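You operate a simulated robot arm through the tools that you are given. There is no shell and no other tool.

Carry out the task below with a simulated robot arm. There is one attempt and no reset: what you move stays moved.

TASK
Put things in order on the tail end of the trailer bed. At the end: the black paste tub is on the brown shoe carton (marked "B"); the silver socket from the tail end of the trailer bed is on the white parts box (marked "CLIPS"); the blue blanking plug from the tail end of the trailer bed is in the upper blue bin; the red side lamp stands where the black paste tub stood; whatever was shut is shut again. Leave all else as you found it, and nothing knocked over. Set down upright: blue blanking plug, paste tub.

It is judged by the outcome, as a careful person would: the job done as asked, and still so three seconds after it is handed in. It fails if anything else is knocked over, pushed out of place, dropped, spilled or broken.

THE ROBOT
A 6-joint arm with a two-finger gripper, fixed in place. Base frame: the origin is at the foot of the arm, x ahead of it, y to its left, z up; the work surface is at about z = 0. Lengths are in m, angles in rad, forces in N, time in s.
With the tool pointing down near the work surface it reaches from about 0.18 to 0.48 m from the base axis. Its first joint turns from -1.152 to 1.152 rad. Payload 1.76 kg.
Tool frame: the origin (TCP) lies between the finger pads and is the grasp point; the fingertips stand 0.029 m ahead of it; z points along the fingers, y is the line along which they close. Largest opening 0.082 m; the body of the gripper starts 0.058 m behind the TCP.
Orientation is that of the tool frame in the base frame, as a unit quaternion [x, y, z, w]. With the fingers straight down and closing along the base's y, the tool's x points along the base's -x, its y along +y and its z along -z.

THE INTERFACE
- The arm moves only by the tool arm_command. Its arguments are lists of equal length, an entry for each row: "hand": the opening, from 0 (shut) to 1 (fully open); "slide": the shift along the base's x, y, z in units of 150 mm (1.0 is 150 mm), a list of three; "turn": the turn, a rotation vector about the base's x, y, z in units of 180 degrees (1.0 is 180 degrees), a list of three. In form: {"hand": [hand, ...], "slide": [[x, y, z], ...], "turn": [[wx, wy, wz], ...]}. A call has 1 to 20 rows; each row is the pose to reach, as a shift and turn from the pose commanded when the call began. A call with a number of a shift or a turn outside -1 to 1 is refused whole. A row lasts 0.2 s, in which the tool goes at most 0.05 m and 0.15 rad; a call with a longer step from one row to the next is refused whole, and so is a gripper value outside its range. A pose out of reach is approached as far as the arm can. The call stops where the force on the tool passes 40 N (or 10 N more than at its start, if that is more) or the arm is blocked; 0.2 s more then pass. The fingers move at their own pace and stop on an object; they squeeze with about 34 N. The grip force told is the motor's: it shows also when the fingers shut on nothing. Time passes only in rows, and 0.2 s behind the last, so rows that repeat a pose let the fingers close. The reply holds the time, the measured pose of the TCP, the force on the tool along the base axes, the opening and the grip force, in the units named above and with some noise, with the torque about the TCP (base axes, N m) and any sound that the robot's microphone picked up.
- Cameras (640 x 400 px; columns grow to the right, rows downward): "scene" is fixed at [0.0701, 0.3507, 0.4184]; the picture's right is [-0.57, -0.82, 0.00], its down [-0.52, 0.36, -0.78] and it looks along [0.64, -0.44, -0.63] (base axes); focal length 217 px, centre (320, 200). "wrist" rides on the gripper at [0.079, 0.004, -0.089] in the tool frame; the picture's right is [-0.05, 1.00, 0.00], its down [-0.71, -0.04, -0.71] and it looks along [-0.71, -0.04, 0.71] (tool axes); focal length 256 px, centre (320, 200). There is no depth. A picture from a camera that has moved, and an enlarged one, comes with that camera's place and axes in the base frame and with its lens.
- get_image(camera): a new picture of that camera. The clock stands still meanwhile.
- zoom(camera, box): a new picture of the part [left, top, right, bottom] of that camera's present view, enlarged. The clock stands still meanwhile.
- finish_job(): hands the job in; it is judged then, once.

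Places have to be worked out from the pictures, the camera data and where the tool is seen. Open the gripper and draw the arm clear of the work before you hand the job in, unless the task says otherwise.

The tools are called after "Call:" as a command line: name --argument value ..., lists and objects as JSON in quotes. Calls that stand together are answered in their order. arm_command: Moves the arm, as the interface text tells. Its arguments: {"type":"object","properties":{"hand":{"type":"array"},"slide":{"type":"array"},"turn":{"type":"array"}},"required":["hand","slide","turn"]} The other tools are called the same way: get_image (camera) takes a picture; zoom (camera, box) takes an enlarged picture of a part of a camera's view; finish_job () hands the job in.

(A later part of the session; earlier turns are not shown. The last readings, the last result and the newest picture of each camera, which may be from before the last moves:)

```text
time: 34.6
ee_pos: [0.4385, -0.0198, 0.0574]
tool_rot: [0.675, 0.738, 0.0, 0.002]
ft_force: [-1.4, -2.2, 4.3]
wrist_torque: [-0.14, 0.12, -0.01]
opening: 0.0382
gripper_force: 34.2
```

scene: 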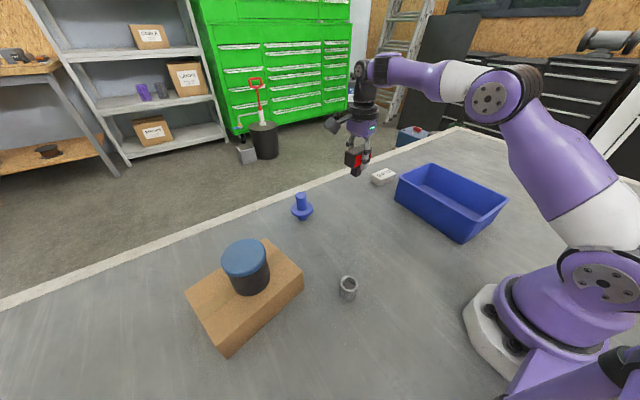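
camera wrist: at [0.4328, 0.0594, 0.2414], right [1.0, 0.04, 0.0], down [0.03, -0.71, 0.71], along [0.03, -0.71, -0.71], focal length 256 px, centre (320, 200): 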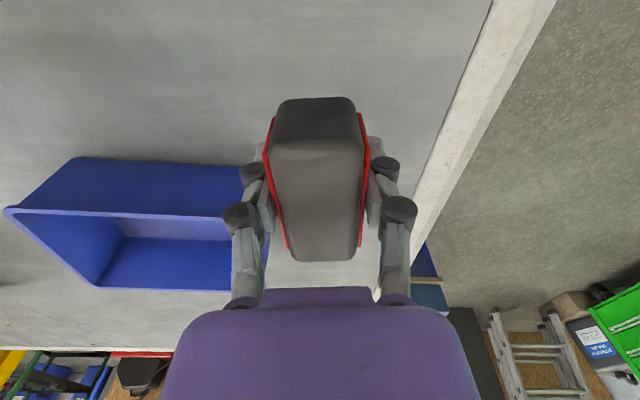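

Contact (Fz +4.3 N). I'll open gradually and withdraw straight up.

Call:
arm_command --hand '[0.5, 0.6, 0.8, 1, 1, 1, 1, 1, 1, 1]' --slide '[[0, 0, 0], [0, 0, 0], [0, 0, 0], [0, 0, 0], [0, 0, 0.05], [0, 0, 0.15], [0, 0, 0.3], [0, 0, 0.45], [0, 0, 0.6], [0, 0, 0.6]]' --turn '[[0, 0, 0], [0, 0, 0], [0, 0, 0], [0, 0, 0], [0, 0, 0], [0, 0, 0], [0, 0, 0], [0, 0, 0], [0, 0, 0], [0, 0, 0]]'

Call:
get_image --camera "wrist"

Call:
zoom --camera "scene" --box '[280, 120, 440, 230]'

```text
time: 36.8
ee_pos: [0.4397, -0.0197, 0.1487]
tool_rot: [0.674, 0.738, 0.001, 0.001]
ft_force: [-0.4, 0.1, -0.5]
wrist_torque: [0.02, 0.01, 0.02]
opening: 0.0818
gripper_force: 0.0
```

```text
taken
camera wrist: at [0.437, 0.0593, 0.2379], right [1.0, 0.04, 0.0], down [0.03, -0.71, 0.71], along [0.03, -0.71, -0.71], focal length 256 px, centre (320, 200)
```

wrist: 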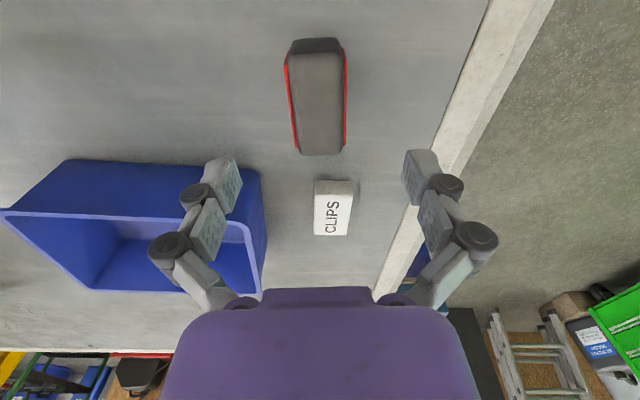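

```text
3.64 times, centred on (360, 175) of scene
camera zoom: at [0.0701, 0.3507, 0.4184], right [-0.57, -0.82, 0.0], down [-0.52, 0.36, -0.78], along [0.64, -0.44, -0.63], focal length 789 px, centre (174, 291)
```

zoom: 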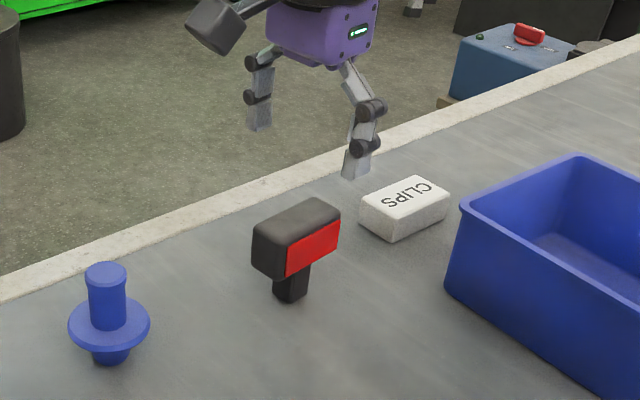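

The lamp stands upright on the tub's old spot. Next is the plug, with its stem at about (0.458, 0.140), top z≈0.078 and flange top z≈0.034. It's near the reach limit, so I'll yaw the tool to face it radially (0.296 rad) from a retracted position and then look.

Call:
arm_command --hand '[1, 1, 1, 1, 1, 1, 1, 1, 1, 1, 1, 1, 1]' --slide '[[-0.03, 0.03, 0.06], [-0.07, 0.08, 0.12], [-0.12, 0.15, 0.133], [-0.17, 0.22, 0.133], [-0.22, 0.3, 0.133], [-0.27, 0.38, 0.133], [-0.32, 0.46, 0.133], [-0.37, 0.54, 0.133], [-0.42, 0.62, 0.133], [-0.47, 0.7, 0.133], [-0.51, 0.79, 0.133], [-0.533, 0.867, 0.133], [-0.533, 0.867, 0.133]]' --turn '[[0, 0, 0.0471], [0, 0, 0.0942], [0, 0, 0.1413], [0, 0, 0.1884], [0, 0, 0.2355], [0, 0, 0.2826], [0, 0, 0.3297], [0, 0, 0.3768], [0, 0, 0.4239], [0, 0, 0.471], [0, 0, 0.5181], [0, 0, 0.5652], [0, 0, 0.5652]]'

Call:
get_image --camera "wrist"

Call:
zoom --camera "wrist" --box '[240, 60, 400, 180]'

Call:
zoom --camera "scene" --box '[260, 160, 350, 240]'

```text
time: 39.6
ee_pos: [0.3584, 0.1104, 0.1662]
tool_rot: [-0.148, 0.989, 0.0, 0.0]
ft_force: [0.5, 0.2, -0.2]
wrist_torque: [0.01, 0.0, 0.0]
opening: 0.082
gripper_force: 0.1
```

```text
taken
camera wrist: at [0.2826, 0.0912, 0.2565], right [-0.24, 0.97, 0.0], down [0.69, 0.17, 0.71], along [0.69, 0.17, -0.71], focal length 256 px, centre (320, 200)
```

wrist: 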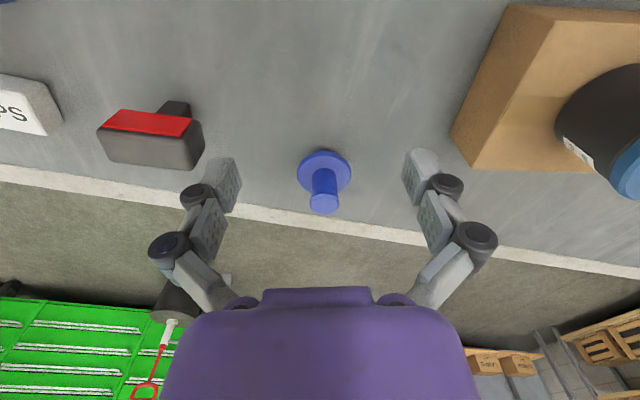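

```text
3.33 times, centred on (320, 120) of wrist
camera zoom: at [0.2826, 0.0912, 0.2565], right [-0.24, 0.97, 0.0], down [0.69, 0.17, 0.71], along [0.69, 0.17, -0.71], focal length 853 px, centre (320, 467)
```

zoom: 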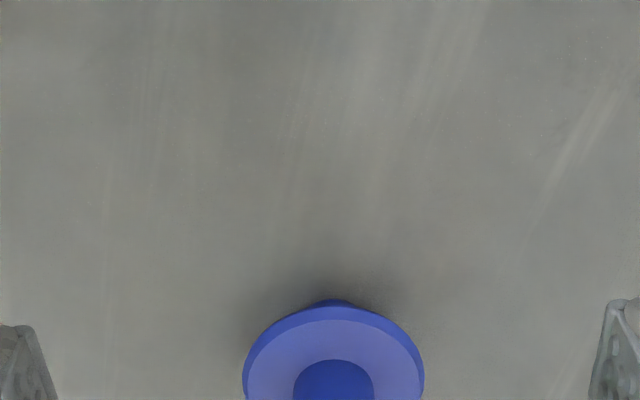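

```text
5.00 times, centred on (305, 200) of scene
camera zoom: at [0.0701, 0.3507, 0.4184], right [-0.57, -0.82, 0.0], down [-0.52, 0.36, -0.78], along [0.64, -0.44, -0.63], focal length 1085 px, centre (395, 200)
```

zoom: 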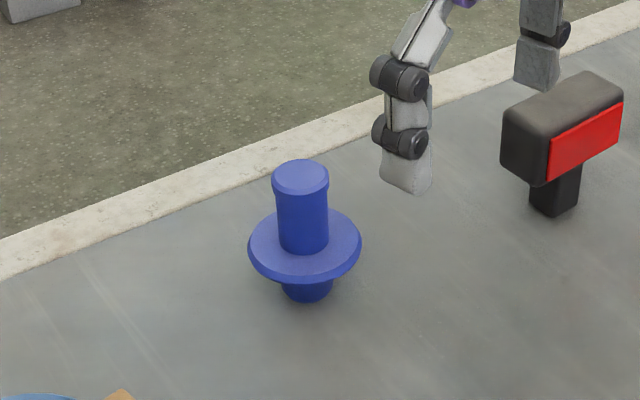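

Both views put the plug stem at about (0.458, 0.140), r≈0.479. I'll tilt the tool outward by 0.2 rad (about the closing axis, so the plug stays upright) and lower to z≈0.074 well short of the plug, before sliding in radially around the stem.

Call:
arm_command --hand '[1, 1, 1, 1, 1, 1]' --slide '[[0, 0, -0.1], [0, 0, -0.25], [0, 0, -0.4], [0, 0, -0.52], [0, 0, -0.615], [0, 0, -0.615]]' --turn '[[0.0046, -0.0152, 0], [0.0093, -0.0304, 0], [0.0139, -0.0457, 0], [0.0186, -0.0609, 0], [0.0186, -0.0609, 0], [0.0186, -0.0609, 0]]'

Call:
get_image --camera "wrist"

Call:
get_image --camera "scene"

```text
time: 41.0
ee_pos: [0.358, 0.1115, 0.075]
tool_rot: [-0.146, 0.984, 0.016, 0.099]
ft_force: [-0.3, -0.5, 0.5]
wrist_torque: [0.0, 0.02, -0.01]
opening: 0.0819
gripper_force: 0.1
```

```text
taken
camera wrist: at [0.2666, 0.0889, 0.147], right [-0.24, 0.97, 0.01], down [0.54, 0.12, 0.83], along [0.81, 0.21, -0.55], focal length 256 px, centre (320, 200)
```

wrist: 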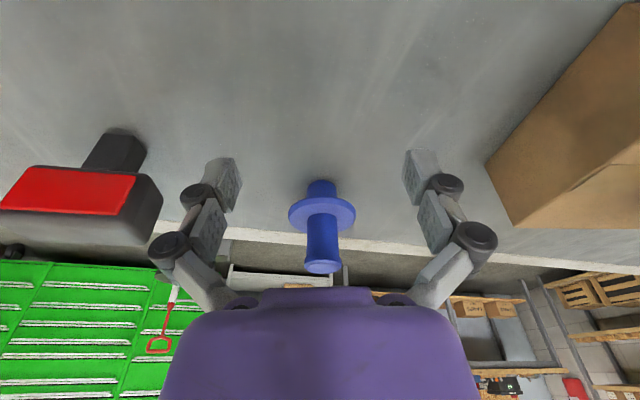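

```text
taken
```

scene: 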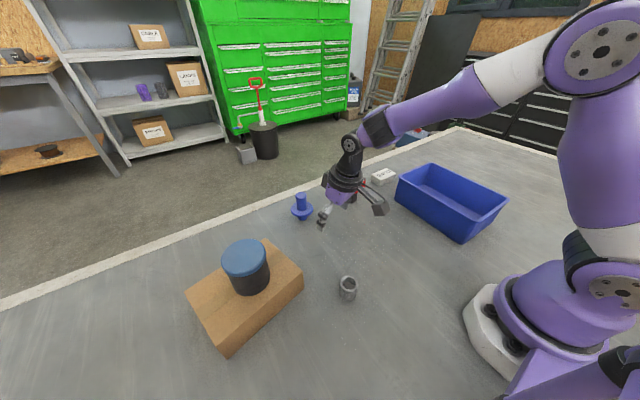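

The plug is centred between the fingers in the view. I'll slide radially most of the way and check finger height over the flange before the last bit.

Call:
arm_command --hand '[1, 1, 1, 1, 1]' --slide '[[0.11, 0.031, -0.005], [0.22, 0.062, -0.008], [0.33, 0.094, -0.01], [0.41, 0.117, -0.01], [0.41, 0.117, -0.01]]' --turn '[[0, 0, 0], [0, 0, 0], [0, 0, 0], [0, 0, 0], [0, 0, 0]]'

Call:
get_image --camera "wrist"

Call:
zoom --camera "scene" --box '[260, 150, 380, 240]'

```text
time: 42.2
ee_pos: [0.4175, 0.129, 0.0736]
tool_rot: [-0.146, 0.984, 0.016, 0.098]
ft_force: [0.3, -0.3, -0.5]
wrist_torque: [-0.04, -0.03, -0.02]
opening: 0.0821
gripper_force: 0.0
```

```text
taken
camera wrist: at [0.3262, 0.1058, 0.1457], right [-0.24, 0.97, 0.01], down [0.54, 0.12, 0.83], along [0.81, 0.21, -0.55], focal length 256 px, centre (320, 200)
```

wrist: 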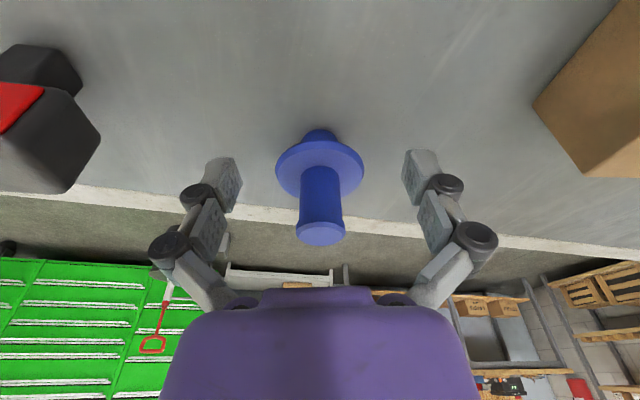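

```text
4.44 times, centred on (320, 195) of scene
camera zoom: at [0.0701, 0.3507, 0.4184], right [-0.57, -0.82, 0.0], down [-0.52, 0.36, -0.78], along [0.64, -0.44, -0.63], focal length 965 px, centre (320, 222)
```

zoom: 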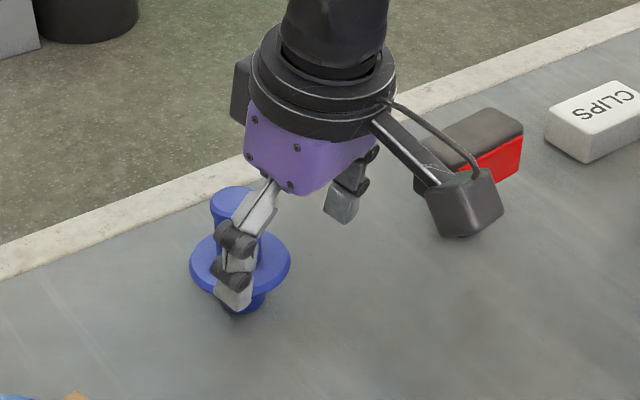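

Fingers straddle the plug and clear the flange by about 1 cm. I'll slide the remaining 4 cm and close on the stem.

Call:
arm_command --hand '[1, 1, 1, 1, 0.7, 0.4, 0.15, 0.1, 0.1]' --slide '[[0.09, 0.024, -0.005], [0.18, 0.047, -0.01], [0.262, 0.069, -0.014], [0.262, 0.069, -0.014], [0.262, 0.069, -0.014], [0.262, 0.069, -0.014], [0.262, 0.069, -0.014], [0.262, 0.069, -0.014], [0.262, 0.069, -0.014]]' --turn '[[0, 0, 0], [0, 0, 0], [0, 0, 0], [0, 0, 0], [0, 0, 0], [0, 0, 0], [0, 0, 0], [0, 0, 0], [0, 0, 0]]'

Call:
get_image --camera "wrist"

Call:
zoom --camera "scene" --box '[260, 150, 380, 240]'

```text
time: 44.2
ee_pos: [0.4579, 0.1379, 0.0741]
tool_rot: [-0.146, 0.984, 0.015, 0.099]
ft_force: [-1.3, 0.8, 6.8]
wrist_torque: [-0.01, 0.05, 0.05]
opening: 0.0269
gripper_force: 34.3
```

```text
taken
camera wrist: at [0.3664, 0.1153, 0.1446], right [-0.24, 0.97, 0.01], down [0.54, 0.12, 0.83], along [0.81, 0.21, -0.55], focal length 256 px, centre (320, 200)
```

wrist: 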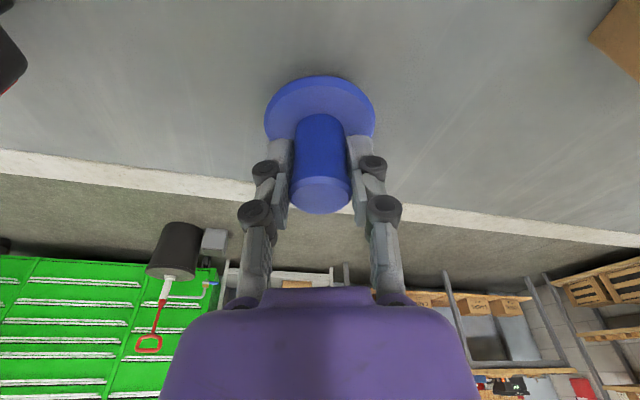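

```text
4.44 times, centred on (320, 195) of scene
camera zoom: at [0.0701, 0.3507, 0.4184], right [-0.57, -0.82, 0.0], down [-0.52, 0.36, -0.78], along [0.64, -0.44, -0.63], focal length 965 px, centre (320, 222)
```

zoom: 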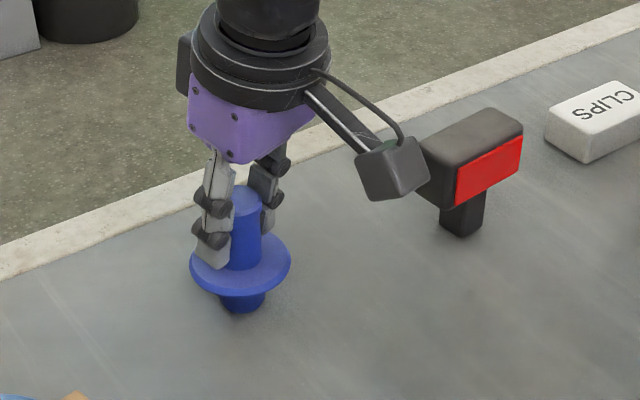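

The stem is held (0.027 wide, 34 N). I'll lift it and retract inward along the same radial line.

Call:
arm_command --hand '[0.1, 0.1, 0.1, 0.1, 0.1, 0.1, 0.1, 0.1, 0.1]' --slide '[[0, 0, 0.05], [0, 0, 0.15], [-0.05, -0.015, 0.3], [-0.15, -0.046, 0.45], [-0.3, -0.092, 0.6], [-0.45, -0.138, 0.72], [-0.6, -0.184, 0.77], [-0.76, -0.233, 0.77], [-0.76, -0.233, 0.77]]' --turn '[[0, 0, 0], [0, 0, 0], [0, 0, 0], [0, 0, 0], [0, 0, 0], [0, 0, 0], [0, 0, 0], [0, 0, 0], [0, 0, 0]]'

Call:
get_image --camera "scene"

Call:
get_image --camera "wrist"

```text
time: 46.2
ee_pos: [0.3435, 0.1015, 0.1881]
tool_rot: [-0.146, 0.984, 0.016, 0.098]
ft_force: [-0.1, -0.3, -1.2]
wrist_torque: [0.03, 0.02, 0.0]
opening: 0.0276
gripper_force: 33.8
```

```text
taken
```

scene: 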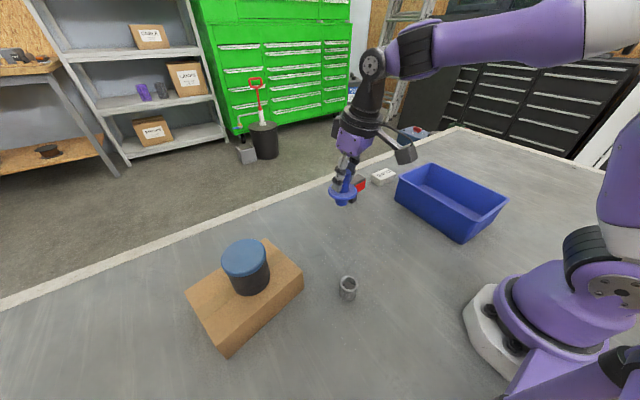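

```text
taken
camera wrist: at [0.2515, 0.0789, 0.2588], right [-0.24, 0.97, 0.01], down [0.54, 0.12, 0.83], along [0.81, 0.21, -0.55], focal length 256 px, centre (320, 200)
```

wrist: 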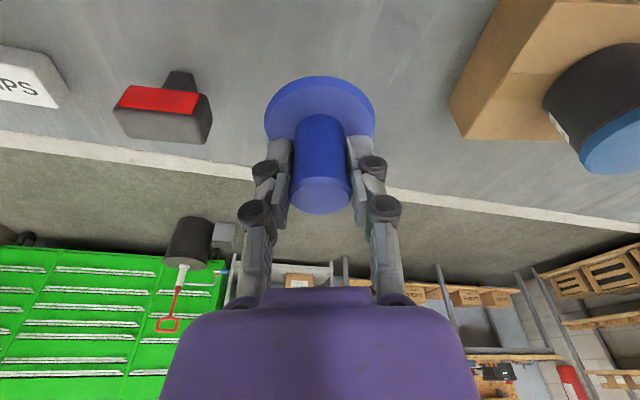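

The plug is upright in the grip, bottom at about z 0.115. I'll carry it over to the bin, yawing with the arm.

Call:
arm_command --hand '[0.1, 0.1, 0.1, 0.1, 0.1, 0.1]' --slide '[[-0.03, -0.15, 0.03], [-0.07, -0.35, 0.05], [-0.11, -0.55, 0.05], [-0.15, -0.75, 0.05], [-0.18, -0.9, 0.05], [-0.2, -1.0, 0.05]]' --turn '[[0, 0, -0.02], [0, 0, -0.05], [0, 0, -0.085], [0, 0, -0.12], [0, 0, -0.14], [0, 0, -0.155]]'

Call:
arm_command --hand '[0.1, 0.1, 0.1, 0.1, 0.1, 0.1, 0.1]' --slide '[[-0.05, -0.15, 0], [-0.11, -0.35, 0], [-0.18, -0.55, 0], [-0.25, -0.75, 0], [-0.3, -0.9, 0], [-0.34, -1.0, 0], [-0.34, -1.0, 0]]' --turn '[[0, 0, -0.02], [0, 0, -0.05], [0, 0, -0.085], [0, 0, -0.12], [0, 0, -0.14], [0, 0, -0.154], [0, 0, -0.154]]'

Call:
get_image --camera "scene"

Call:
get_image --camera "wrist"

```text
time: 47.6
ee_pos: [0.3145, -0.0489, 0.197]
tool_rot: [0.095, 0.99, -0.008, 0.1]
ft_force: [-0.3, -0.6, -0.8]
wrist_torque: [0.02, 0.0, -0.01]
opening: 0.0272
gripper_force: 34.0
```

```text
time: 49.2
ee_pos: [0.2652, -0.1959, 0.1945]
tool_rot: [0.33, 0.939, -0.033, 0.094]
ft_force: [-0.3, -0.7, -1.0]
wrist_torque: [-0.02, 0.0, 0.03]
opening: 0.027
gripper_force: 34.1
```

```text
taken
```

scene: 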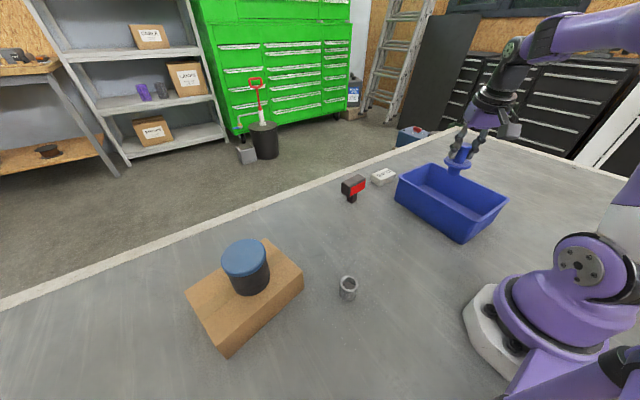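

```text
taken
camera wrist: at [0.194, -0.1321, 0.2667], right [0.67, 0.75, 0.01], down [0.41, -0.38, 0.83], along [0.63, -0.55, -0.55], focal length 256 px, centre (320, 200)
```

wrist: 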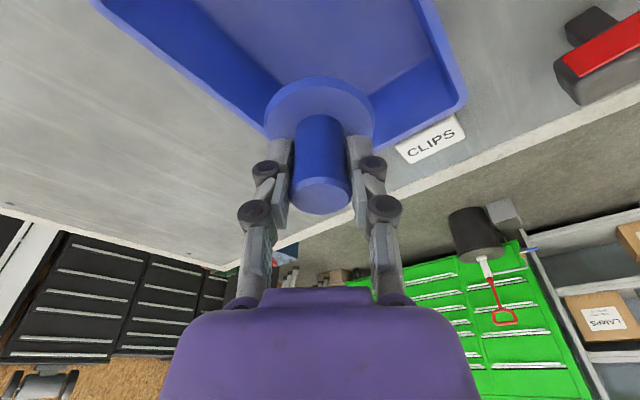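

Bin rim spans about x 0.15–0.38, y -0.285…-0.13, so its centre is near (0.265, -0.208). I'll centre there and descend until the plug's bottom is about 1.5 cm above the bed level.

Call:
arm_command --hand '[0.1, 0.1, 0.1, 0.1, 0.1, 0.1, 0.1, 0.1]' --slide '[[0, -0.05, 0], [0, -0.088, -0.05], [0, -0.088, -0.18], [0, -0.088, -0.32], [0, -0.088, -0.46], [0, -0.088, -0.6], [0, -0.088, -0.71], [0, -0.088, -0.71]]' --turn '[[0, 0, 0], [0, 0, 0], [0, 0, 0], [0, 0, 0], [0, 0, 0], [0, 0, 0], [0, 0, 0], [0, 0, 0]]'

Call:
get_image --camera "wrist"

Call:
zoom --camera "scene" --box '[380, 110, 520, 250]'

```text
time: 51.0
ee_pos: [0.2641, -0.2095, 0.0883]
tool_rot: [0.329, 0.939, -0.032, 0.095]
ft_force: [0.9, 0.1, -1.5]
wrist_torque: [-0.01, -0.01, 0.03]
opening: 0.0273
gripper_force: 34.1
```

```text
taken
camera wrist: at [0.1926, -0.1464, 0.1593], right [0.67, 0.75, 0.01], down [0.41, -0.38, 0.83], along [0.63, -0.55, -0.55], focal length 256 px, centre (320, 200)
```

wrist: 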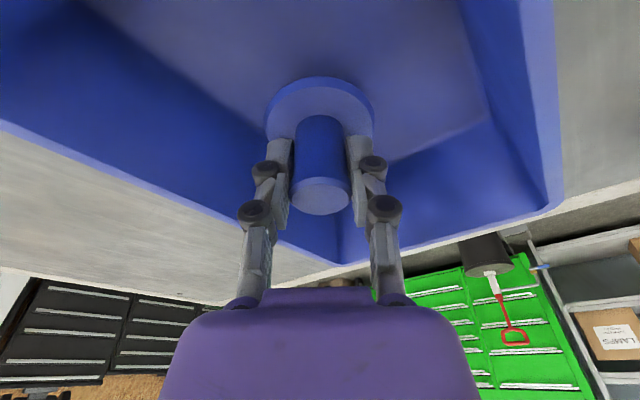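

```text
2.86 times, centred on (450, 180) of scene
camera zoom: at [0.0701, 0.3507, 0.4184], right [-0.57, -0.82, 0.0], down [-0.52, 0.36, -0.78], along [0.64, -0.44, -0.63], focal length 620 px, centre (-51, 257)
```

zoom: 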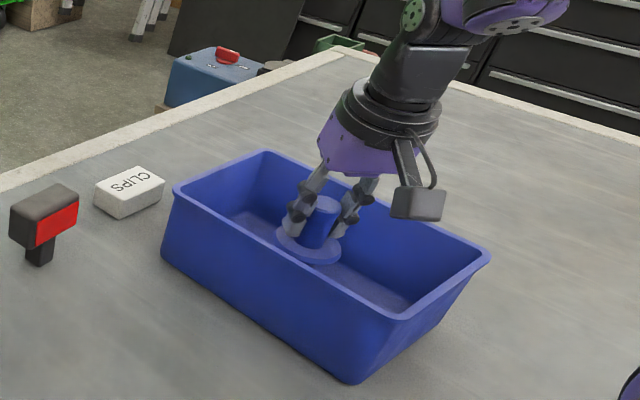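

The plug is inside the bin, well clear of the walls and the camera clear of the rim. I'll ease down in small rows and watch for floor contact.

Call:
arm_command --hand '[0.1, 0.1, 0.1, 0.1]' --slide '[[0, 0, -0.015], [0, 0, -0.03], [0, 0, -0.045], [0, 0, -0.045]]' --turn '[[0, 0, 0], [0, 0, 0], [0, 0, 0], [0, 0, 0]]'

Call:
arm_command --hand '[0.1, 0.1, 0.1]' --slide '[[0, 0, -0.008], [0, 0, -0.016], [0, 0, -0.016]]' --turn '[[0, 0, 0], [0, 0, 0], [0, 0, 0]]'

```text
time: 52.0
ee_pos: [0.2637, -0.2118, 0.0812]
tool_rot: [0.33, 0.939, -0.032, 0.095]
ft_force: [-0.5, -0.5, -1.1]
wrist_torque: [-0.01, -0.02, 0.03]
opening: 0.0274
gripper_force: 33.6
```

```text
time: 52.8
ee_pos: [0.2639, -0.2101, 0.0781]
tool_rot: [0.33, 0.939, -0.033, 0.095]
ft_force: [0.3, -1.0, -1.3]
wrist_torque: [-0.02, -0.04, -0.02]
opening: 0.0273
gripper_force: 34.0
```

Not touching yet (Fz about -1.3 N). I'll continue downward in 1.2 mm rows.

Call:
arm_command --hand '[0.1, 0.1, 0.1]' --slide '[[0, 0, -0.008], [0, 0, -0.014], [0, 0, -0.014]]' --turn '[[0, 0, 0], [0, 0, 0], [0, 0, 0]]'

```text
time: 53.6
ee_pos: [0.2648, -0.2106, 0.0755]
tool_rot: [0.329, 0.939, -0.033, 0.095]
ft_force: [-1.3, 0.1, 3.6]
wrist_torque: [-0.03, 0.12, -0.02]
opening: 0.0271
gripper_force: 34.0
```

Contact (Fz +3.6 N). I'll open partway to keep clear of the walls, then lift straight out.

Call:
arm_command --hand '[0.4, 0.5, 0.6, 0.6, 0.6, 0.6, 0.6, 0.6, 0.6, 0.6]' --slide '[[0, 0, 0], [0, 0, 0], [0, 0, 0], [0, 0, 0], [0, 0, 0.05], [0, 0, 0.15], [0, 0, 0.3], [0, 0, 0.5], [0, 0, 0.7], [0, 0, 0.8]]' --turn '[[0, 0, 0], [0, 0, 0], [0, 0, 0], [0, 0, 0], [0, 0, 0], [0, 0, 0], [0, 0, 0], [0, 0, 0], [0, 0, 0], [0, 0, 0]]'

Call:
get_image --camera "wrist"

Call:
zoom --camera "scene" --box '[330, 130, 520, 250]'

```text
time: 55.8
ee_pos: [0.2623, -0.2104, 0.1966]
tool_rot: [0.329, 0.939, -0.032, 0.095]
ft_force: [-1.0, -0.5, -0.8]
wrist_torque: [0.0, 0.01, -0.01]
opening: 0.0493
gripper_force: 0.1
```

```text
taken
camera wrist: at [0.1905, -0.1482, 0.2686], right [0.67, 0.75, 0.01], down [0.41, -0.37, 0.83], along [0.63, -0.55, -0.55], focal length 256 px, centre (320, 200)
```

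wrist: 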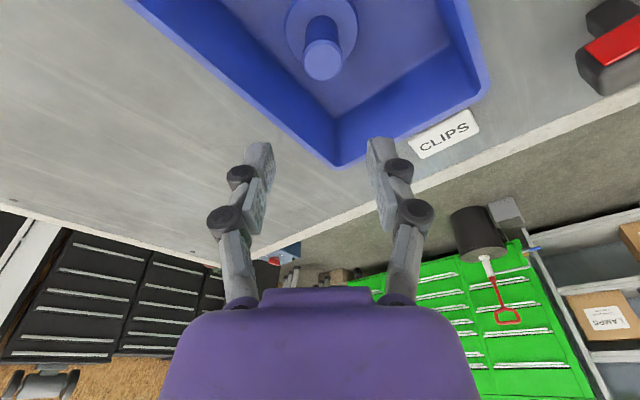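

```text
3.33 times, centred on (425, 190) of scene
camera zoom: at [0.0701, 0.3507, 0.4184], right [-0.57, -0.82, 0.0], down [-0.52, 0.36, -0.78], along [0.64, -0.44, -0.63], focal length 724 px, centre (-30, 233)
```

zoom: 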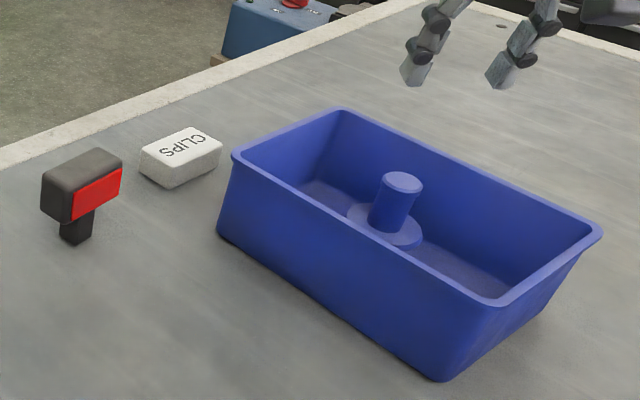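

The plug stands upright on the bin floor. Last item: the socket near (0.216, 0.182). I'll swing over at height, yawing with the arm so the tool faces it radially.

Call:
arm_command --hand '[0.6, 0.6, 0.7, 0.8, 0.9, 1]' --slide '[[-0.02, 0.15, 0.03], [-0.04, 0.36, 0.03], [-0.06, 0.58, 0.03], [-0.08, 0.8, 0.03], [-0.1, 1.0, 0.03], [-0.1, 1.0, 0.03]]' --turn '[[0, 0, 0.022], [0, 0, 0.053], [0, 0, 0.085], [0, 0, 0.117], [0, 0, 0.146], [0, 0, 0.146]]'

Call:
arm_command --hand '[1, 1, 1, 1, 1, 1]' --slide '[[-0.02, 0.15, 0], [-0.04, 0.36, 0], [-0.06, 0.58, 0], [-0.08, 0.8, 0], [-0.1, 1.0, 0], [-0.1, 1.0, 0]]' --turn '[[0, 0, 0.022], [0, 0, 0.053], [0, 0, 0.085], [0, 0, 0.117], [0, 0, 0.146], [0, 0, 0.146]]'

Call:
arm_command --hand '[1, 1, 1, 1, 1]' --slide '[[-0.03, 0.14, -0.05], [-0.06, 0.32, -0.12], [-0.09, 0.5, -0.2], [-0.11, 0.62, -0.27], [-0.11, 0.62, -0.27]]' --turn '[[0, 0, 0.037], [0, 0, 0.074], [0, 0, 0.111], [0, 0, 0.146], [0, 0, 0.146]]'

Call:
get_image --camera "wrist"

Call:
get_image --camera "scene"

```text
time: 57.2
ee_pos: [0.2475, -0.0598, 0.2007]
tool_rot: [0.108, 0.989, -0.009, 0.099]
ft_force: [0.6, 0.9, -0.3]
wrist_torque: [-0.01, -0.01, 0.02]
opening: 0.0819
gripper_force: 0.1
```

```text
time: 58.6
ee_pos: [0.2333, 0.0912, 0.2015]
tool_rot: [-0.12, 0.988, 0.013, 0.099]
ft_force: [0.0, 0.2, 0.4]
wrist_torque: [0.01, 0.01, 0.0]
opening: 0.0819
gripper_force: 0.0
```

```text
time: 59.8
ee_pos: [0.2179, 0.1826, 0.1591]
tool_rot: [-0.342, 0.935, 0.035, 0.093]
ft_force: [-0.1, 0.2, 0.3]
wrist_torque: [-0.01, 0.03, 0.02]
opening: 0.0818
gripper_force: 0.0
```

```text
taken
camera wrist: at [0.1436, 0.1249, 0.2317], right [-0.61, 0.8, 0.01], down [0.45, 0.33, 0.83], along [0.66, 0.51, -0.55], focal length 256 px, centre (320, 200)
```

wrist: 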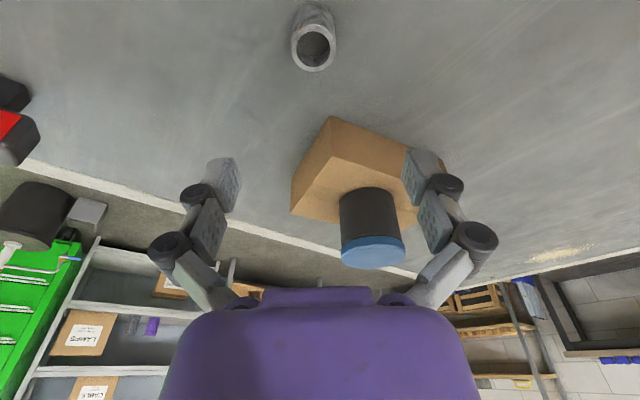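

```text
taken
```

scene: 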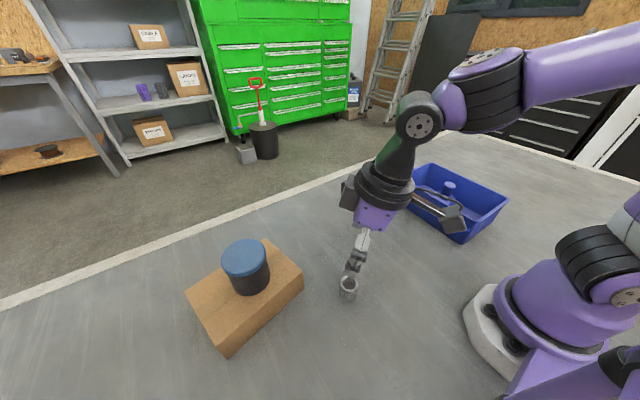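

The socket rim is at about (0.220, 0.1775), top z≈0.034, diameter 0.033, about 5 mm sideways of the gripper centre. I'll correct that, add 0.1 rad of tilt for the far CLIPS box reach, and lower to a hover above it.

Call:
arm_command --hand '[1, 1, 1, 1, 1]' --slide '[[0.005, -0.018, -0.12], [0.01, -0.037, -0.25], [0.01, -0.037, -0.37], [0.01, -0.037, -0.45], [0.01, -0.037, -0.45]]' --turn '[[0.007, -0.008, 0], [0.014, -0.016, 0], [0.0205, -0.0243, 0], [0.0205, -0.0243, 0], [0.0205, -0.0243, 0]]'

Call:
get_image --camera "wrist"

Call:
zoom --camera "scene" --box '[290, 230, 430, 320]'

```text
time: 61.0
ee_pos: [0.2195, 0.1769, 0.0945]
tool_rot: [-0.339, 0.929, 0.052, 0.14]
ft_force: [1.0, 0.5, 0.7]
wrist_torque: [0.01, -0.01, 0.03]
opening: 0.082
gripper_force: 0.1
```

```text
taken
camera wrist: at [0.1393, 0.1139, 0.1563], right [-0.6, 0.8, 0.02], down [0.38, 0.27, 0.88], along [0.7, 0.54, -0.47], focal length 256 px, centre (320, 200)
```

wrist: 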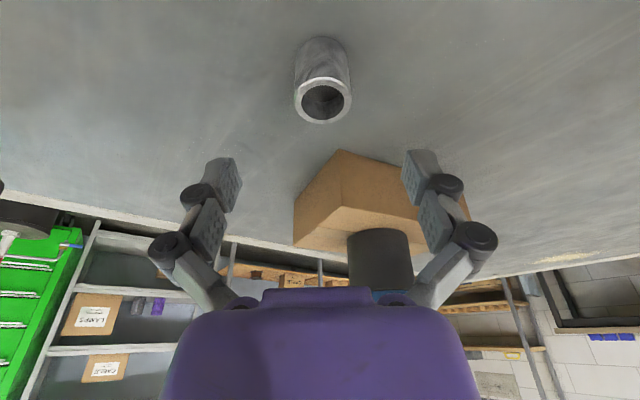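

```text
4.44 times, centred on (360, 275) of scene
camera zoom: at [0.0701, 0.3507, 0.4184], right [-0.57, -0.82, 0.0], down [-0.52, 0.36, -0.78], along [0.64, -0.44, -0.63], focal length 965 px, centre (142, -133)
```

zoom: 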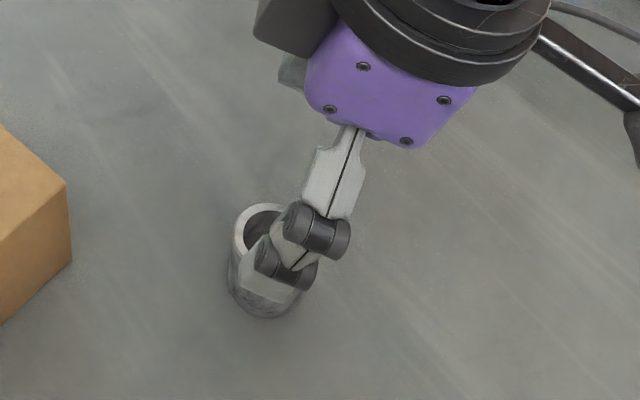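

The socket is centred between the fingers, and about 3 mm further out radially. I'll add that, descend to z≈0.035 and close.

Call:
arm_command --hand '[1, 1, 1, 1, 1, 0.8, 0.6, 0.35, 0.2, 0.2]' --slide '[[0.017, 0.014, -0.1], [0.017, 0.014, -0.2], [0.017, 0.014, -0.3], [0.017, 0.014, -0.395], [0.017, 0.014, -0.395], [0.017, 0.014, -0.395], [0.017, 0.014, -0.395], [0.017, 0.014, -0.395], [0.017, 0.014, -0.395], [0.017, 0.014, -0.395]]' --turn '[[0, 0, 0], [0, 0, 0], [0, 0, 0], [0, 0, 0], [0, 0, 0], [0, 0, 0], [0, 0, 0], [0, 0, 0], [0, 0, 0], [0, 0, 0]]'

Call:
get_image --camera "wrist"

Call:
zoom --camera "scene" --box '[290, 230, 430, 320]'

```text
time: 63.2
ee_pos: [0.2199, 0.1806, 0.0341]
tool_rot: [-0.339, 0.929, 0.051, 0.141]
ft_force: [-0.8, -2.0, 6.1]
wrist_torque: [-0.15, -0.05, -0.07]
opening: 0.0318
gripper_force: 33.8
```

```text
taken
camera wrist: at [0.1405, 0.1182, 0.0968], right [-0.6, 0.8, 0.02], down [0.38, 0.27, 0.88], along [0.7, 0.54, -0.47], focal length 256 px, centre (320, 200)
```

wrist: 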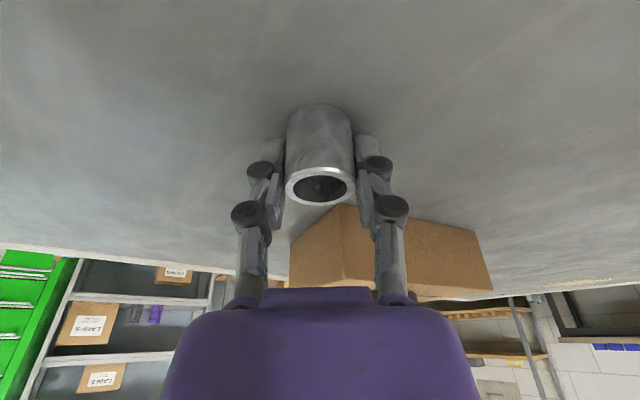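

```text
4.44 times, centred on (360, 275) of scene
camera zoom: at [0.0701, 0.3507, 0.4184], right [-0.57, -0.82, 0.0], down [-0.52, 0.36, -0.78], along [0.64, -0.44, -0.63], focal length 965 px, centre (142, -133)
```

zoom: 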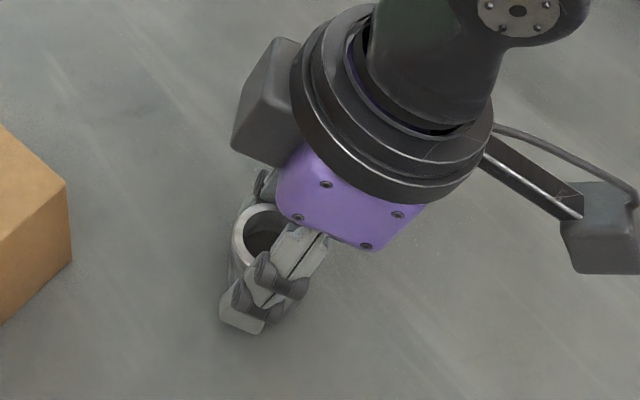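

Socket gripped (0.032, 34 N). I'll lift straight up, then swing toward the CLIPS box at height.

Call:
arm_command --hand '[0.2, 0.2, 0.2, 0.2, 0.2, 0.2, 0.2]' --slide '[[0, 0, 0.04], [0, 0, 0.14], [0, 0, 0.3], [0, 0, 0.5], [0, 0, 0.75], [0, 0, 1.0], [0, 0, 1.0]]' --turn '[[0, 0, 0], [0, 0, 0], [0, 0, 0], [0, 0, 0], [0, 0, 0], [0, 0, 0], [0, 0, 0]]'

Call:
arm_command --hand '[0.2, 0.2, 0.2, 0.2, 0.2]' --slide '[[0.05, -0.12, 0], [0.13, -0.32, 0], [0.22, -0.53, 0], [0.3, -0.73, 0], [0.3, -0.73, 0]]' --turn '[[0, 0, -0.022], [0, 0, -0.055], [0, 0, -0.088], [0, 0, -0.114], [0, 0, -0.114]]'

Call:
arm_command --hand '[0.2, 0.2, 0.2, 0.2, 0.2]' --slide '[[0.05, -0.12, 0], [0.14, -0.32, 0], [0.24, -0.53, 0], [0.34, -0.73, 0], [0.34, -0.73, 0]]' --turn '[[0, 0, -0.022], [0, 0, -0.055], [0, 0, -0.088], [0, 0, -0.114], [0, 0, -0.114]]'

Call:
arm_command --hand '[0.2, 0.2, 0.2, 0.2, 0.2]' --slide '[[0.06, -0.12, 0], [0.16, -0.32, 0], [0.26, -0.53, 0], [0.37, -0.71, 0], [0.37, -0.71, 0]]' --turn '[[0, 0, -0.022], [0, 0, -0.055], [0, 0, -0.088], [0, 0, -0.113], [0, 0, -0.113]]'

Call:
get_image --camera "wrist"

Call:
get_image --camera "scene"

```text
time: 64.8
ee_pos: [0.2229, 0.1816, 0.1843]
tool_rot: [-0.339, 0.929, 0.052, 0.14]
ft_force: [-0.6, -0.6, -1.1]
wrist_torque: [0.02, -0.02, -0.01]
opening: 0.0321
gripper_force: 34.1
```

```text
time: 66.0
ee_pos: [0.2697, 0.0682, 0.1859]
tool_rot: [-0.169, 0.974, 0.026, 0.147]
ft_force: [0.2, 0.6, -0.5]
wrist_torque: [0.02, 0.0, 0.03]
opening: 0.0321
gripper_force: 34.0
```

```text
time: 67.2
ee_pos: [0.3173, -0.0383, 0.1864]
tool_rot: [0.008, 0.989, -0.001, 0.15]
ft_force: [-0.7, 0.6, -1.7]
wrist_torque: [-0.01, -0.02, 0.0]
opening: 0.032
gripper_force: 34.0
```

```text
time: 68.4
ee_pos: [0.3736, -0.1463, 0.1867]
tool_rot: [0.183, 0.972, -0.026, 0.147]
ft_force: [0.8, -0.7, -0.9]
wrist_torque: [0.03, 0.01, -0.01]
opening: 0.032
gripper_force: 34.4
```

```text
taken
camera wrist: at [0.2792, -0.104, 0.2472], right [0.41, 0.91, 0.02], down [0.42, -0.21, 0.88], along [0.81, -0.36, -0.47], focal length 256 px, centre (320, 200)
```

wrist: 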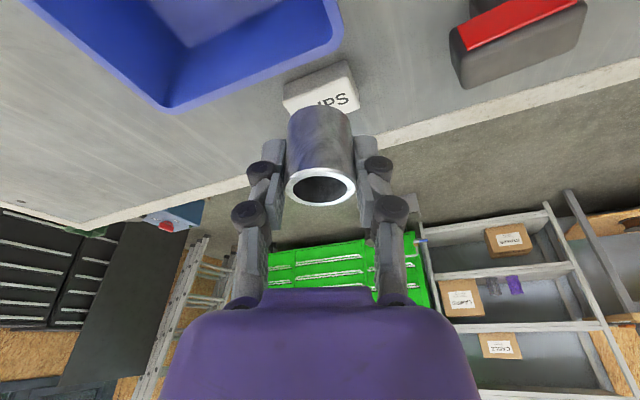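

```text
taken
```

scene: 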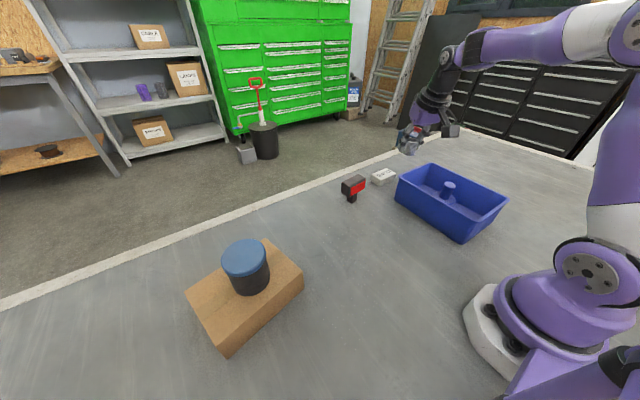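

The CLIPS box top spans about x 0.435–0.485, y -0.146…-0.213, so its centre is near (0.459, -0.180), top z≈0.027. I'll extend to hover over it with the socket bottom at about z 0.085.

Call:
arm_command --hand '[0.2, 0.2, 0.2, 0.2, 0.2, 0.2, 0.2]' --slide '[[0.1, -0.04, 0], [0.25, -0.1, -0.05], [0.4, -0.16, -0.2], [0.5, -0.2, -0.33], [0.54, -0.217, -0.4], [0.54, -0.217, -0.433], [0.54, -0.217, -0.433]]' --turn '[[0, 0, 0], [0, 0, 0], [0, 0, 0], [0, 0, 0], [0, 0, 0], [0, 0, 0], [0, 0, 0]]'

Call:
get_image --camera "wrist"

Call:
zoom --camera "scene" --box '[330, 120, 450, 220]'

```text
time: 70.0
ee_pos: [0.4543, -0.1785, 0.1197]
tool_rot: [0.183, 0.972, -0.027, 0.147]
ft_force: [-0.1, -0.7, -1.1]
wrist_torque: [-0.01, -0.01, 0.02]
opening: 0.032
gripper_force: 33.4
```

```text
taken
camera wrist: at [0.3615, -0.137, 0.1813], right [0.41, 0.91, 0.02], down [0.42, -0.2, 0.88], along [0.81, -0.35, -0.47], focal length 256 px, centre (320, 200)
```

wrist: 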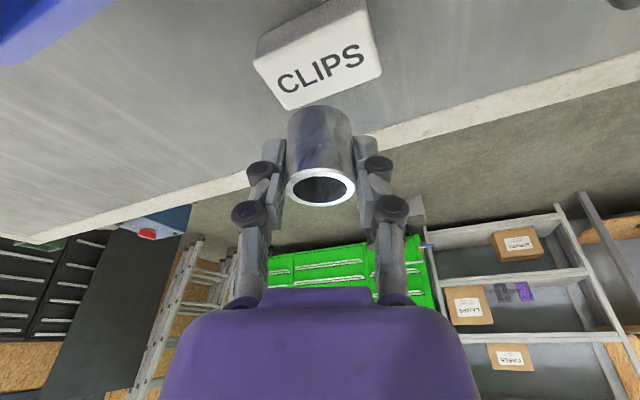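

```text
4.00 times, centred on (390, 170) of scene
camera zoom: at [0.0701, 0.3507, 0.4184], right [-0.57, -0.82, 0.0], down [-0.52, 0.36, -0.78], along [0.64, -0.44, -0.63], focal length 868 px, centre (40, 320)
```

zoom: 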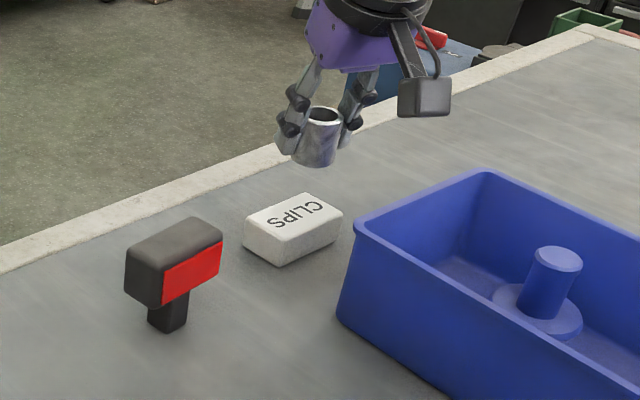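

Combining views, the box top is about 0.042 × 0.075, centred near (0.461, -0.182), roughly 5 mm further out than the socket. I'll correct that and lower to about 1 cm above the box, then inspect.

Call:
arm_command --hand '[0.2, 0.2, 0.2, 0.2, 0.2]' --slide '[[0.02, -0.008, -0.08], [0.031, -0.012, -0.18], [0.031, -0.012, -0.27], [0.031, -0.012, -0.32], [0.031, -0.012, -0.32]]' --turn '[[0, 0, 0], [0, 0, 0], [0, 0, 0], [0, 0, 0], [0, 0, 0]]'

Call:
get_image --camera "wrist"

Call:
zoom --camera "scene" --box '[340, 130, 430, 200]'

Call:
zoom --camera "wrist" --box '[220, 20, 420, 220]'

```text
time: 71.2
ee_pos: [0.4582, -0.1805, 0.0692]
tool_rot: [0.183, 0.972, -0.027, 0.148]
ft_force: [0.3, 0.1, -1.8]
wrist_torque: [-0.03, 0.01, -0.01]
opening: 0.0321
gripper_force: 33.7
```

```text
taken
camera wrist: at [0.3658, -0.1383, 0.1317], right [0.41, 0.91, 0.02], down [0.42, -0.2, 0.88], along [0.81, -0.35, -0.47], focal length 256 px, centre (320, 200)
```

wrist: 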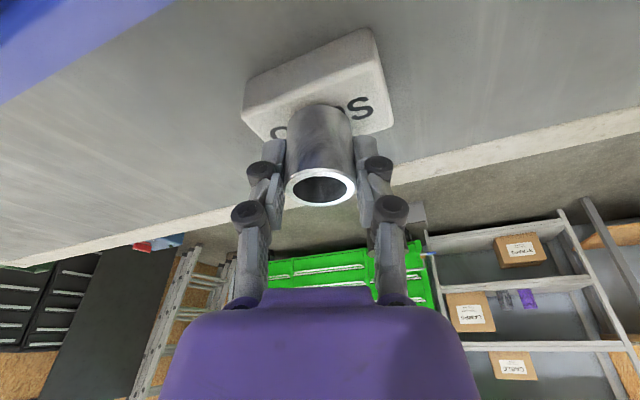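

```text
5.71 times, centred on (385, 165) of scene
camera zoom: at [0.0701, 0.3507, 0.4184], right [-0.57, -0.82, 0.0], down [-0.52, 0.36, -0.78], along [0.64, -0.44, -0.63], focal length 1240 px, centre (-51, 400)
```

zoom: 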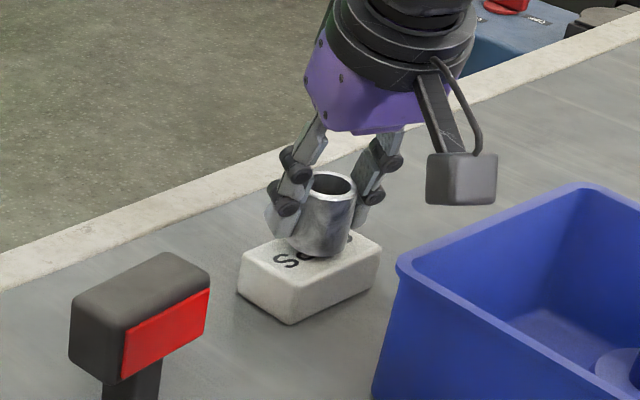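

```text
2.00 times, centred on (320, 120) of wrist
camera zoom: at [0.3658, -0.1383, 0.1317], right [0.41, 0.91, 0.02], down [0.42, -0.2, 0.88], along [0.81, -0.35, -0.47], focal length 512 px, centre (320, 360)
```

zoom: 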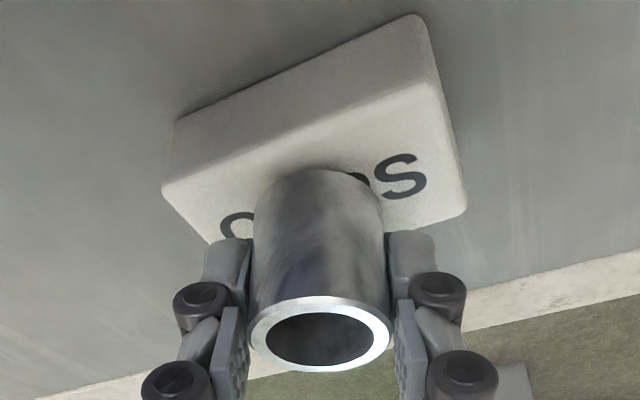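

The socket is hovering right above the box. I'll zoom in tighter from the scene camera to judge centring before the final lowering.

Call:
zoom --camera "scene" --box '[370, 155, 414, 190]'

```text
11.43 times, centred on (392, 172) of scene
camera zoom: at [0.0701, 0.3507, 0.4184], right [-0.57, -0.82, 0.0], down [-0.52, 0.36, -0.78], along [0.64, -0.44, -0.63], focal length 2481 px, centre (-503, 514)
```

zoom: 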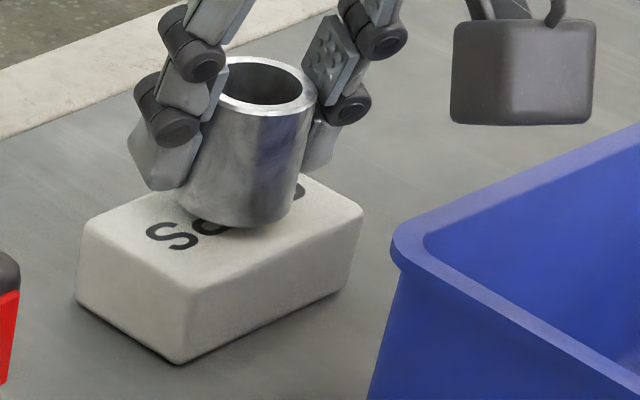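

By the scene view the socket sits about 5 mm short in x, and by the wrist view it's centred. I'll split the difference (+2.5 mm x) and lower gently toward contact.

Call:
arm_command --hand '[0.2, 0.2, 0.2, 0.2]' --slide '[[0.017, 0, 0], [0.017, 0, -0.02], [0.017, 0, -0.035], [0.017, 0, -0.035]]' --turn '[[0, 0, 0], [0, 0, 0], [0, 0, 0], [0, 0, 0]]'

Call:
arm_command --hand '[0.2, 0.2, 0.2]' --slide '[[0, 0, -0.007], [0, 0, -0.013], [0, 0, -0.013]]' --turn '[[0, 0, 0], [0, 0, 0], [0, 0, 0]]'

```text
time: 72.2
ee_pos: [0.4613, -0.1785, 0.0646]
tool_rot: [0.182, 0.972, -0.027, 0.146]
ft_force: [-0.2, 0.5, -0.1]
wrist_torque: [-0.01, -0.01, -0.02]
opening: 0.0318
gripper_force: 33.8
```

```text
time: 73.0
ee_pos: [0.462, -0.179, 0.0648]
tool_rot: [0.181, 0.972, -0.027, 0.148]
ft_force: [-4.2, 3.7, 20.8]
wrist_torque: [0.0, 0.3, -0.05]
opening: 0.0321
gripper_force: 34.1
```

Firm contact now (Fz ≈ 21 N at z≈0.0645), which is more than needed, so I'll ease back up about 1.5 mm and check before releasing.

Call:
arm_command --hand '[0.2, 0.2]' --slide '[[0, 0, 0.008], [0, 0, 0.008]]' --turn '[[0, 0, 0], [0, 0, 0]]'

Call:
zoom --camera "scene" --box '[370, 155, 414, 190]'

Call:
zoom --camera "wrist" --box '[220, 20, 420, 220]'

```text
time: 73.6
ee_pos: [0.4606, -0.1797, 0.0648]
tool_rot: [0.183, 0.972, -0.027, 0.148]
ft_force: [3.7, 0.0, 8.9]
wrist_torque: [-0.11, -0.18, 0.04]
opening: 0.0318
gripper_force: 34.1
```

```text
11.43 times, centred on (392, 172) of scene
camera zoom: at [0.0701, 0.3507, 0.4184], right [-0.57, -0.82, 0.0], down [-0.52, 0.36, -0.78], along [0.64, -0.44, -0.63], focal length 2481 px, centre (-503, 514)
```

zoom: 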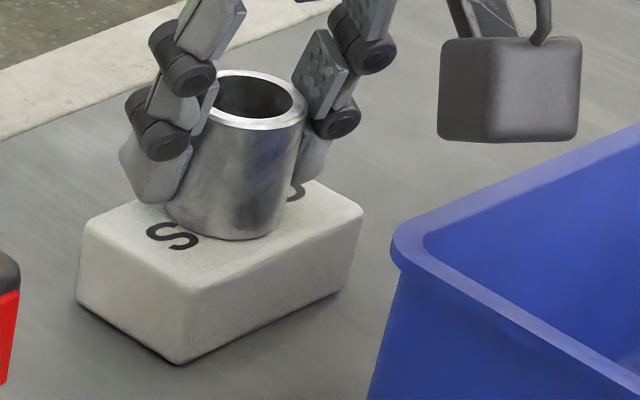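

```text
2.00 times, centred on (320, 120) of wrist
camera zoom: at [0.3677, -0.138, 0.1264], right [0.41, 0.91, 0.02], down [0.42, -0.2, 0.88], along [0.81, -0.35, -0.47], focal length 512 px, centre (320, 360)
```

zoom: 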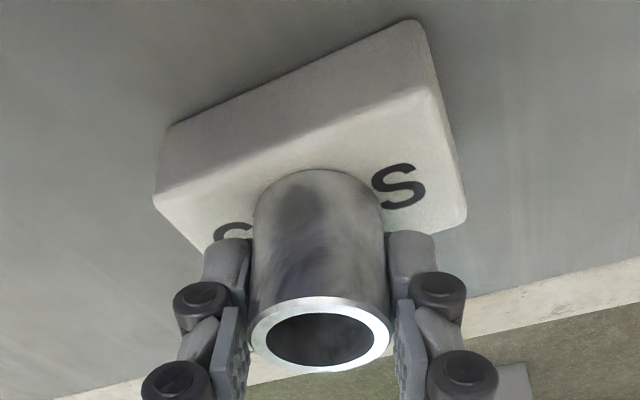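

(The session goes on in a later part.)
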